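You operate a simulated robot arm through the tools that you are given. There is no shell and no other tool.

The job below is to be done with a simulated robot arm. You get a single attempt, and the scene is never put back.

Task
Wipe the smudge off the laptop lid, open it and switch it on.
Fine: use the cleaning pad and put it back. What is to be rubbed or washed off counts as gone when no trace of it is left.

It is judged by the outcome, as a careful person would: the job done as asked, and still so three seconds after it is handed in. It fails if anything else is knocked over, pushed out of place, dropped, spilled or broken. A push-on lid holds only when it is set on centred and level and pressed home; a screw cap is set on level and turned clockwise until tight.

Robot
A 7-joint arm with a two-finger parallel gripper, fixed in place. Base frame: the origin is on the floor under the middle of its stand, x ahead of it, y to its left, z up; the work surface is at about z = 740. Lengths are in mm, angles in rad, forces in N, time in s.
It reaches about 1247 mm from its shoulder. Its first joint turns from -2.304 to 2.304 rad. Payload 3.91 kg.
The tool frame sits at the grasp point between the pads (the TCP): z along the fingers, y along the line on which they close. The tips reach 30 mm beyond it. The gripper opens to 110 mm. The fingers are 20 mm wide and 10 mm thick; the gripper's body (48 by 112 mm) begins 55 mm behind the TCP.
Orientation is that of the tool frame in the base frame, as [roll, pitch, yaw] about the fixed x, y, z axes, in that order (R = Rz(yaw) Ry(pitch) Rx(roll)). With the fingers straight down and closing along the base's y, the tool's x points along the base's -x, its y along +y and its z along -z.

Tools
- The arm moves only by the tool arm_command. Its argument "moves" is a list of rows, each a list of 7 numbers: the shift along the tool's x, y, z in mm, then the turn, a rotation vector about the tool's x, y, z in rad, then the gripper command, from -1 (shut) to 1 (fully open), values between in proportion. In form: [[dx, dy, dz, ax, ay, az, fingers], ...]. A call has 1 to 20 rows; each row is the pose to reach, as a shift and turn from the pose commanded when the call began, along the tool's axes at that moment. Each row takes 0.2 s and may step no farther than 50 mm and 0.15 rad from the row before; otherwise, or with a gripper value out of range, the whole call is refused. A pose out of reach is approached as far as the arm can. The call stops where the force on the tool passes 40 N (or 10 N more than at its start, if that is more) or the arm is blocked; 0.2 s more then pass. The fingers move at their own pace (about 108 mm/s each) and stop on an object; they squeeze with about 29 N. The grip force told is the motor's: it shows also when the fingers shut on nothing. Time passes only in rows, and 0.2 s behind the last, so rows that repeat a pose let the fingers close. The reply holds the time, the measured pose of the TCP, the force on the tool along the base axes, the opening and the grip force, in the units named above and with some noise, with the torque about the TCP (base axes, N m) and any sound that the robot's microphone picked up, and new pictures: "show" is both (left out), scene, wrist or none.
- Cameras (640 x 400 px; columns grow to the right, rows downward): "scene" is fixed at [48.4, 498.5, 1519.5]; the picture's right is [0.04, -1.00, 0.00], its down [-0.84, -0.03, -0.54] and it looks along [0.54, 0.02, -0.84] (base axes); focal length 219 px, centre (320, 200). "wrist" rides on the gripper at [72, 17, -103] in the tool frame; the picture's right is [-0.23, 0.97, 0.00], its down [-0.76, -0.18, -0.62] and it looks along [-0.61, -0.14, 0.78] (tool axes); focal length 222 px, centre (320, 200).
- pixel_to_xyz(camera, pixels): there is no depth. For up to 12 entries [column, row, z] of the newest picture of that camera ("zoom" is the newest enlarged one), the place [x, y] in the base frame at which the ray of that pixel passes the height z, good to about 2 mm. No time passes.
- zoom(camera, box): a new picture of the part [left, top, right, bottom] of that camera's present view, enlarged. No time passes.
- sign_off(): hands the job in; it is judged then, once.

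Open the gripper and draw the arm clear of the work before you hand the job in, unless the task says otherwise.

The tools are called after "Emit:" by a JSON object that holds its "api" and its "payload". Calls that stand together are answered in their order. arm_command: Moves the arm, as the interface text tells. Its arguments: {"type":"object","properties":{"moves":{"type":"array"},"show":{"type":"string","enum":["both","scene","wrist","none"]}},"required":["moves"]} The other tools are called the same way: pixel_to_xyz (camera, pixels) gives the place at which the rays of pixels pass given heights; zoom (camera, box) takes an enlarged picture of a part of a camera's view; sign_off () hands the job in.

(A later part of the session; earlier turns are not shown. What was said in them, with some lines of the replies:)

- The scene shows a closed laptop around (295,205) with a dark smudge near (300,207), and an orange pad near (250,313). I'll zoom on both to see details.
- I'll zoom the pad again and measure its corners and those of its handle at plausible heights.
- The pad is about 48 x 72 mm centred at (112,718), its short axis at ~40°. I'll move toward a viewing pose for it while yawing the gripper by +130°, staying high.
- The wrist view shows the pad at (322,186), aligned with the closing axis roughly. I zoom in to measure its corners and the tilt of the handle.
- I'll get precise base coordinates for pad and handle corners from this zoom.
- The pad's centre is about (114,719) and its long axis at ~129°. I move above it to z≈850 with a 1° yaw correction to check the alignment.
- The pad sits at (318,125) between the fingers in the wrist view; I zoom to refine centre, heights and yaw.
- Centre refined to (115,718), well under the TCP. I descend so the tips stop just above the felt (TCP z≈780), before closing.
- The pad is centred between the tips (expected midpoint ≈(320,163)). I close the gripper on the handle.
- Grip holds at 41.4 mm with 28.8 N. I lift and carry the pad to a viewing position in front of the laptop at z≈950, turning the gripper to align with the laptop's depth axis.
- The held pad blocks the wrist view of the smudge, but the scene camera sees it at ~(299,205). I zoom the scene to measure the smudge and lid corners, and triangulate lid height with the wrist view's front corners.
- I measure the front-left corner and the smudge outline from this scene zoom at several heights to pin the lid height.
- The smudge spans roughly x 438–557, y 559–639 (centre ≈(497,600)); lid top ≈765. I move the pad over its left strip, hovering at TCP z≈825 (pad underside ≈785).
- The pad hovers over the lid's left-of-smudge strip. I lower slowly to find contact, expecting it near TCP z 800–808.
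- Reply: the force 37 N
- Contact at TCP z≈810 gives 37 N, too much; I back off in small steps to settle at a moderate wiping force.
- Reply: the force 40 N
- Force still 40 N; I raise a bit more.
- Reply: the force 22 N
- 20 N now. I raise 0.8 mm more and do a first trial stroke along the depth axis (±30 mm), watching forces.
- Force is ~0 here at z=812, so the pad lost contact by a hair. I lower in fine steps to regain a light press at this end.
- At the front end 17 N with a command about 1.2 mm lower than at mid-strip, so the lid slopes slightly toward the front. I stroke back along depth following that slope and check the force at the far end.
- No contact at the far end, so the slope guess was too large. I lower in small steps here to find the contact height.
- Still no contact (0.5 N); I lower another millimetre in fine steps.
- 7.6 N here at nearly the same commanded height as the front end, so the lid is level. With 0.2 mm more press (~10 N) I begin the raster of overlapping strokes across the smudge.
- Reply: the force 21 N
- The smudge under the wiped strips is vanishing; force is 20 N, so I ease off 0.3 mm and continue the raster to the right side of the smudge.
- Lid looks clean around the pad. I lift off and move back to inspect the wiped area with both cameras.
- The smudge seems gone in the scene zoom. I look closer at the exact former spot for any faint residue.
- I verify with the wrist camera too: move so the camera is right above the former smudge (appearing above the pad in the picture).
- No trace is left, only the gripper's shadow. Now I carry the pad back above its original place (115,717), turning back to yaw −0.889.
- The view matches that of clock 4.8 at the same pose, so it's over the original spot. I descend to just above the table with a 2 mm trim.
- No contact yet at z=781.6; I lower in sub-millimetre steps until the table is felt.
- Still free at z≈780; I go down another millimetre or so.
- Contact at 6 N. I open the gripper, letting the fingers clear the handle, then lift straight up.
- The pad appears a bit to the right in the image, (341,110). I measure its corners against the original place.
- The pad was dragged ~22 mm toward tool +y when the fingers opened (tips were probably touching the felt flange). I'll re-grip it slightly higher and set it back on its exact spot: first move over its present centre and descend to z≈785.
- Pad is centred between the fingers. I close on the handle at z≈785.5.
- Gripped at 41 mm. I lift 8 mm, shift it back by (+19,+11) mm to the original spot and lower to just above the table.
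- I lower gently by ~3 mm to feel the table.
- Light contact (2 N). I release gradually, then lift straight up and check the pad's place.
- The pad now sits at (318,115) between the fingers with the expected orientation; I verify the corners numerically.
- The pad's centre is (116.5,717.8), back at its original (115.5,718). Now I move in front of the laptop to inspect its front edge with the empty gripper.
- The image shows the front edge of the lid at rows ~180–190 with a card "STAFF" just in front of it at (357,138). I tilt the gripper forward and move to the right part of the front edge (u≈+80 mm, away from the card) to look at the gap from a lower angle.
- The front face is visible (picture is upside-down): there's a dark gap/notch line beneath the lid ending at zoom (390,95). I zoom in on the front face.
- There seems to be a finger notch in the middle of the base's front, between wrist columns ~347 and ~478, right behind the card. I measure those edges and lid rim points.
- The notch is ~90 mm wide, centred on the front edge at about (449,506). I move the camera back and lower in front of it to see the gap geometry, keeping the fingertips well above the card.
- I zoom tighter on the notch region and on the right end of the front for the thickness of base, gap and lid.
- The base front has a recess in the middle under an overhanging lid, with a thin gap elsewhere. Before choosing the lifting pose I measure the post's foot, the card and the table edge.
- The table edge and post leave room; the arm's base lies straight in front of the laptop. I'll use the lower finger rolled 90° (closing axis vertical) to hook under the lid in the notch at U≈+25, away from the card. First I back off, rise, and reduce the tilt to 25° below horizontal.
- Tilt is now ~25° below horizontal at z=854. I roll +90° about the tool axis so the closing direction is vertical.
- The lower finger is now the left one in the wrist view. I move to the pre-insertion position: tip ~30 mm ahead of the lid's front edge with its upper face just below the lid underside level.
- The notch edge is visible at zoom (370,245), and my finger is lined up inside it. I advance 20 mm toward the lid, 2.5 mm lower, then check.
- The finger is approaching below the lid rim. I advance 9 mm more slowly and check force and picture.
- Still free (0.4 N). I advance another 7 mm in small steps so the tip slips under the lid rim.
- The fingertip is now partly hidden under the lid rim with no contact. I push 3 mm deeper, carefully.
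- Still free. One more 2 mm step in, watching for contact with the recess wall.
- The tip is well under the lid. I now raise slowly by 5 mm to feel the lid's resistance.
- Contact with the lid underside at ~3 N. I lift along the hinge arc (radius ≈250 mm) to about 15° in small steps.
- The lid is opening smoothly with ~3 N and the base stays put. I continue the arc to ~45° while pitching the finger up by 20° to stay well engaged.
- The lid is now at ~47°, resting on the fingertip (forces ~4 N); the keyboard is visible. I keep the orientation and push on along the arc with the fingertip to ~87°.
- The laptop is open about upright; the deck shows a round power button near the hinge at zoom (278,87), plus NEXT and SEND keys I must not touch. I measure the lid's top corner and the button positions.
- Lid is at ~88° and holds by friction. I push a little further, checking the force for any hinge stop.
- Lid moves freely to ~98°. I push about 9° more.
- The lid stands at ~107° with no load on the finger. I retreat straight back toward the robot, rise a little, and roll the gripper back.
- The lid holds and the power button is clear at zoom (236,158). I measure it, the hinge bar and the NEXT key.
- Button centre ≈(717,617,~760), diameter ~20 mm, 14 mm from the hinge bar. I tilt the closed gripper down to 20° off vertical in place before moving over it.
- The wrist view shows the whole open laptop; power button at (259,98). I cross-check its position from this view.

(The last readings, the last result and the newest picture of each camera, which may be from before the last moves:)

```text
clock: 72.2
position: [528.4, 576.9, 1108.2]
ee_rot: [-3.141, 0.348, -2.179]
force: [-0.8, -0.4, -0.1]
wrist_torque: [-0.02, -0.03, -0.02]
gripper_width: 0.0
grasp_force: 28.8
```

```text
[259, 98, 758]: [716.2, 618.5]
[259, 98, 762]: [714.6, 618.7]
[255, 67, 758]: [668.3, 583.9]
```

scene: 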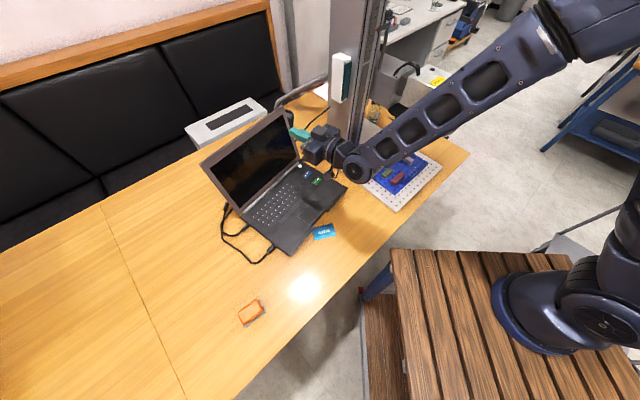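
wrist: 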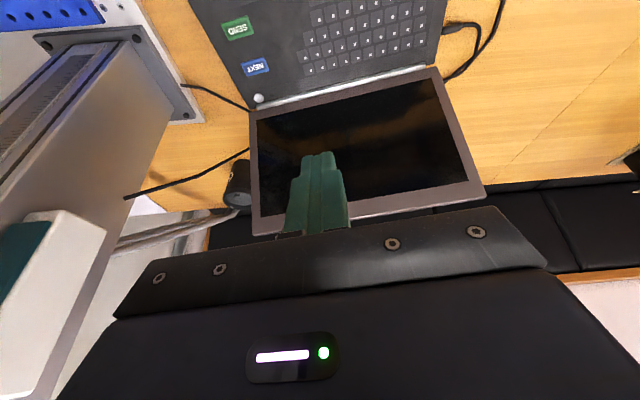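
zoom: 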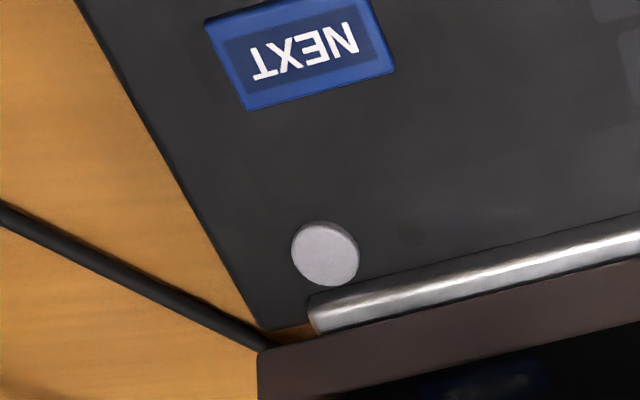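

Both cameras agree on (716.5,617.5). I move the closed fingertips to hover ~30 mm above the button, tilted 20° so the wrist stays clear of the screen.

Emit:
{"api": "arm_command", "payload": {"moves": [[-2.7, -14.5, 35, 0, 0, 0, -1], [-5.4, -29, 70, 0, 0, 0, -1], [-8.1, -43.5, 106, 0, 0, 0, -1], [-10.8, -58, 141, 0, 0, 0, -1], [-13.4, -72.5, 176, 0, 0, 0, -1], [-16.1, -87, 211, 0, 0, 0, -1], [-18.8, -101.5, 247, 0, 0, 0, -1], [-21.5, -116, 282, 0, 0, 0, -1], [-23.5, -126, 305, 0, 0, 0, -1], [-24.2, -130.5, 317.3, 0, 0, 0, -1]]}}

Emit:
{"api": "zoom", "payload": {"camera": "wrist", "box": [240, 100, 400, 200]}}

Emit:
{"api": "zoom", "payload": {"camera": "scene", "box": [260, 120, 356, 200]}}

```text
clock: 74.4
position: [711.3, 611.2, 817.3]
ee_rot: [-3.141, 0.349, -2.181]
force: [0.2, -0.4, 1.1]
wrist_torque: [0.02, -0.01, 0.01]
gripper_width: 0.0
grasp_force: 29.4
```

scene: 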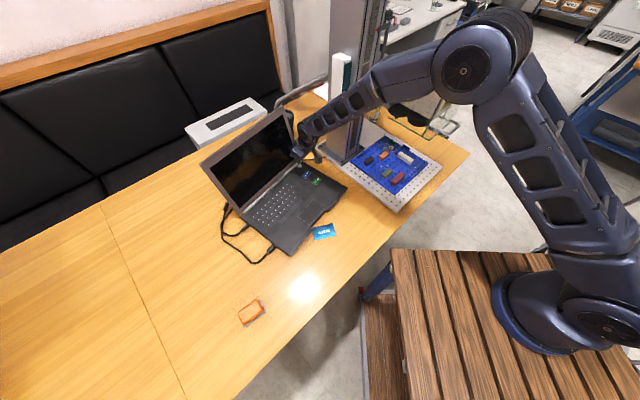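
wrist: 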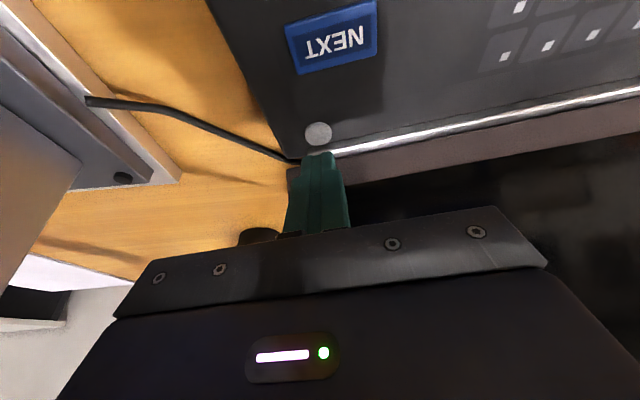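

```text
4.00 times, centred on (320, 150) of wrist
```

zoom: 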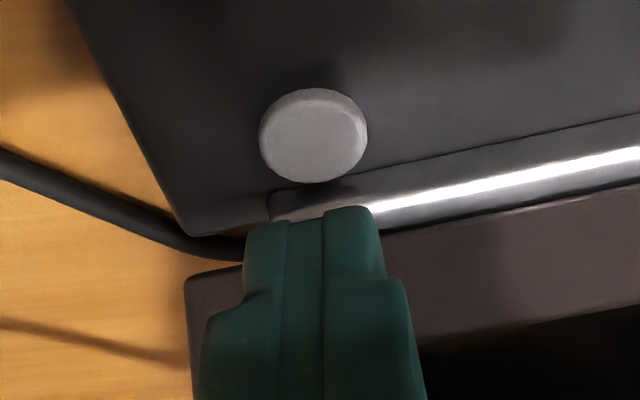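

```text
5.00 times, centred on (308, 160) of scene
```

zoom: 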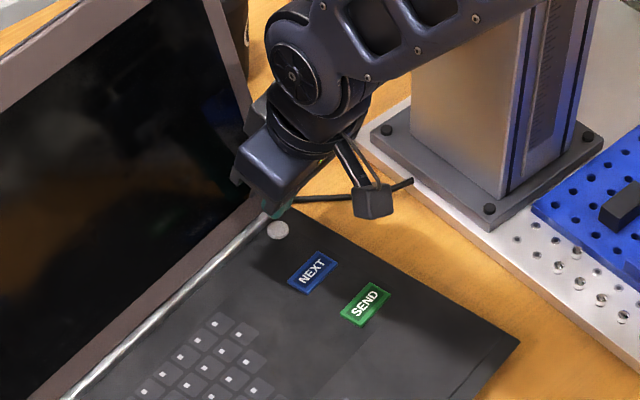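

I verify the button's position from this close view.

Emit:
{"api": "pixel_to_xyz", "payload": {"camera": "wrist", "pixels": [[318.3, 134.3, 758], [318.3, 134.3, 760], [318.3, 134.3, 763], [308, 147, 762]]}}

```text
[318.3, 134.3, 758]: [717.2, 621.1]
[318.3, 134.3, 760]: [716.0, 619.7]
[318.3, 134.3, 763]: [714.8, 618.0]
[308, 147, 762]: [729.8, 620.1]
```

The tip is aligned over the button (716,619). I descend vertically 22 mm, then will approach in ~1 mm steps.

Emit:
{"api": "arm_command", "payload": {"moves": [[2.4, 0, 6.6, 0, 0, 0, -1], [4.8, 0, 13.2, 0, 0, 0, -1], [6.5, 0, 17.9, 0, 0, 0, -1], [7.5, 0, 20.7, 0, 0, 0, -1]]}}

Emit:
{"api": "zoom", "payload": {"camera": "wrist", "box": [240, 100, 400, 200]}}

```text
clock: 75.4
position: [709.2, 610.5, 795.4]
ee_rot: [3.139, 0.35, -2.179]
force: [0.3, -0.8, 1.2]
wrist_torque: [-0.02, 0.01, -0.02]
gripper_width: 0.1
grasp_force: 28.7
heard: click
```

scene: 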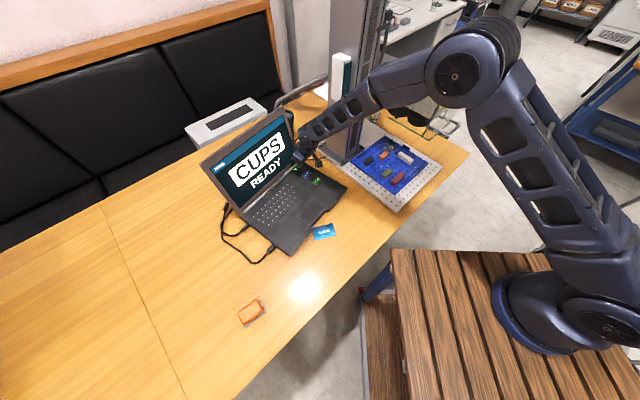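
wrist: 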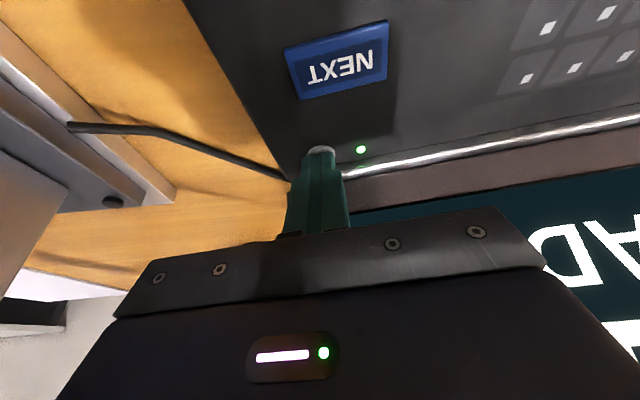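

```text
4.00 times, centred on (320, 150) of wrist
```

zoom: 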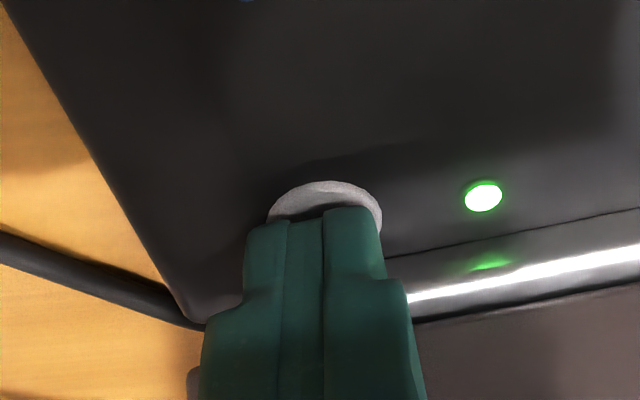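

A click was heard, the LED is green and the screen shows "CUPS READY": it is on. I lift straight up without touching anything else and withdraw along the approach path.

Emit:
{"api": "arm_command", "payload": {"moves": [[-2.7, 0, -7.5, 0, 0, 0, -1], [-7.5, 0, -20.7, 0, 0, 0, -1], [-3, 14.5, -60, 0, 0, 0, -1], [0, 29, -95, 0, 0, 0, -1], [2, 43.5, -130, 0, 0, 0, -1], [5, 58, -165, 0, 0, 0, -1], [8, 72.5, -200, 0, 0, 0, -1], [11, 87, -235, 0, 0, 0, -1], [14, 101.5, -270, 0, 0, 0, -1], [17, 116, -305, 0, 0, 0, -1], [17, 130, -330, 0, 0, 0, -0.5], [17, 130, -340, 0, 0, 0, 0.5], [17, 130, -340, 0, 0, 0, 1]]}}

Emit:
{"api": "zoom", "payload": {"camera": "scene", "box": [190, 90, 380, 260]}}

```text
clock: 78.2
position: [530.3, 577.4, 1105.8]
ee_rot: [-3.141, 0.349, -2.181]
force: [-0.5, -0.2, 0.2]
wrist_torque: [-0.01, 0.05, 0.01]
gripper_width: 110.0
grasp_force: 0.1
```

scene: 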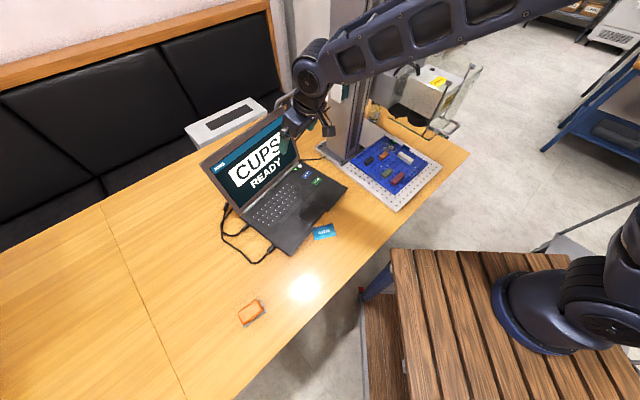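
wrist: 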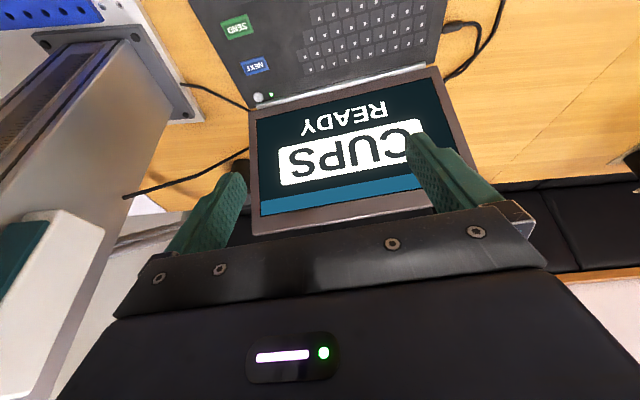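

```text
2.35 times, centred on (285, 175) of scene
```

zoom: 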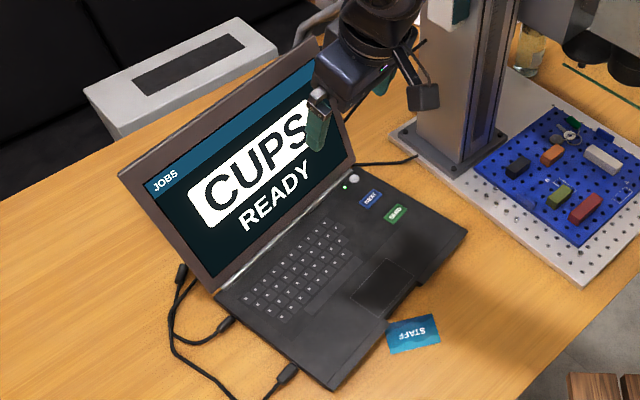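

Laptop is open, on, and everything nearby looks undisturbed. I withdraw the arm farther back toward the robot and take a last look at the pad, card and laptop.

Emit:
{"api": "arm_command", "payload": {"moves": [[30, 0, -27, 0, 0, 0, 1], [60, 0, -54, 0, 0, 0, 1], [90, 0, -80, 0, 0, 0, 1], [121, 0, -107, 0, 0, 0, 1], [121, 0, -107, 0, 0, 0, 1]]}}

Emit:
{"api": "zoom", "payload": {"camera": "scene", "box": [210, 280, 290, 340]}}

Emit:
{"api": "pixel_to_xyz", "payload": {"camera": "zoom", "pixels": [[372, 125, 745], [422, 213, 745], [282, 322, 745]]}}

Emit:
{"api": "zoom", "payload": {"camera": "scene", "box": [190, 90, 380, 260]}}

```text
clock: 79.4
position: [442.9, 452.5, 1168.0]
ee_rot: [3.141, 0.348, -2.181]
force: [0.0, 0.6, 0.6]
wrist_torque: [0.0, -0.02, 0.01]
gripper_width: 109.9
grasp_force: 0.2
```

scene: 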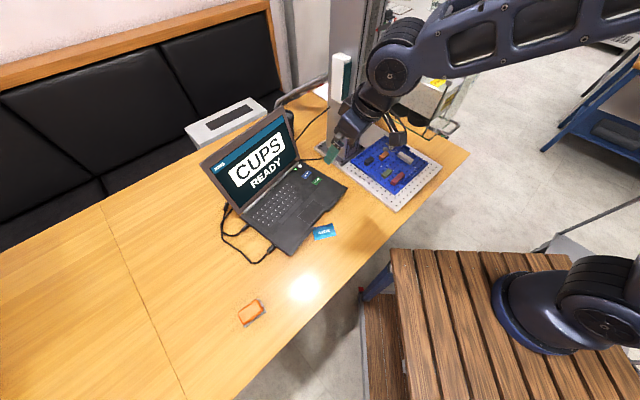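
wrist: 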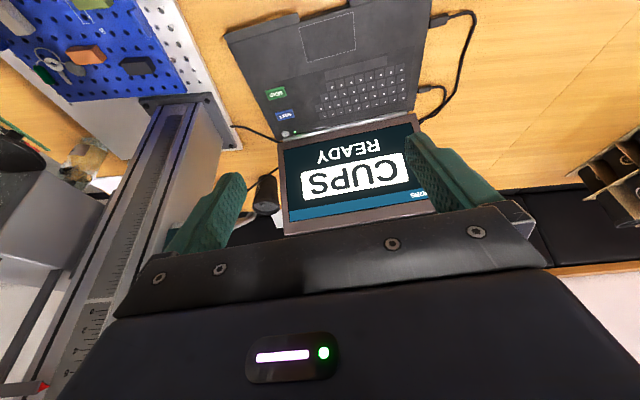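

```text
6.67 times, centred on (250, 310) of scene
```

zoom: 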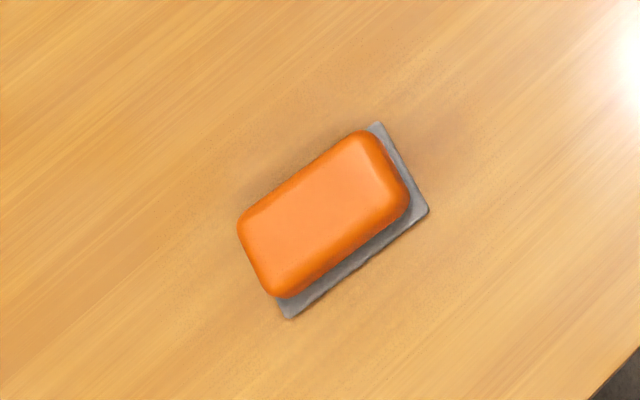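

```text
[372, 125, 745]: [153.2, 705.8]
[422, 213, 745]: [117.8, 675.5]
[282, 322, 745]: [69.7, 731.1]
```

```text
2.35 times, centred on (285, 175) of scene
```

zoom: 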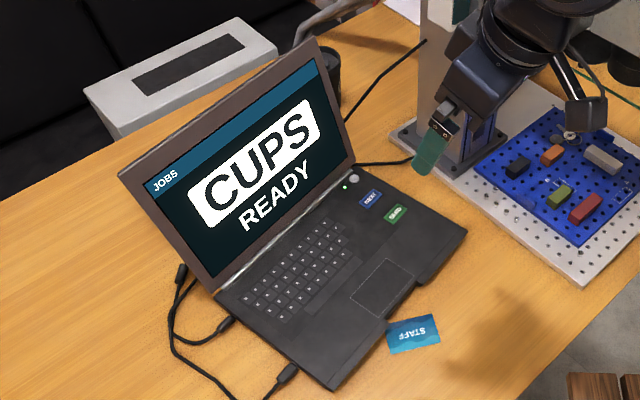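

The pad is back within ~3 mm of its original spot. The laptop is in place, open and showing "CUPS READY", the STAFF card and cables haven't moved, and the gripper is open and clear. I hand the job in.

Emit:
{"api": "sign_off", "payload": {}}

```text
The job is handed in.
```

The laptop is open to about 107° and switched on. Its screen shows "CUPS READY" and the power light is green.

- **Smudge:** I wiped it off with the cleaning pad. Close-up pictures from both cameras showed no trace left. That was before I opened the lid, and I couldn't see its outer face afterwards.
- **Cleaning pad:** It is back within about 3 mm of where it started. When I first set it down, it was dragged about 22 mm as the gripper opened, so I picked it up again and put it back.
- **Everything else:** I saw no change in the STAFF card, the cables or the laptop base. I kept the arm off the NEXT and SEND keys.

At hand-in the gripper was open and the arm was drawn back from the laptop.
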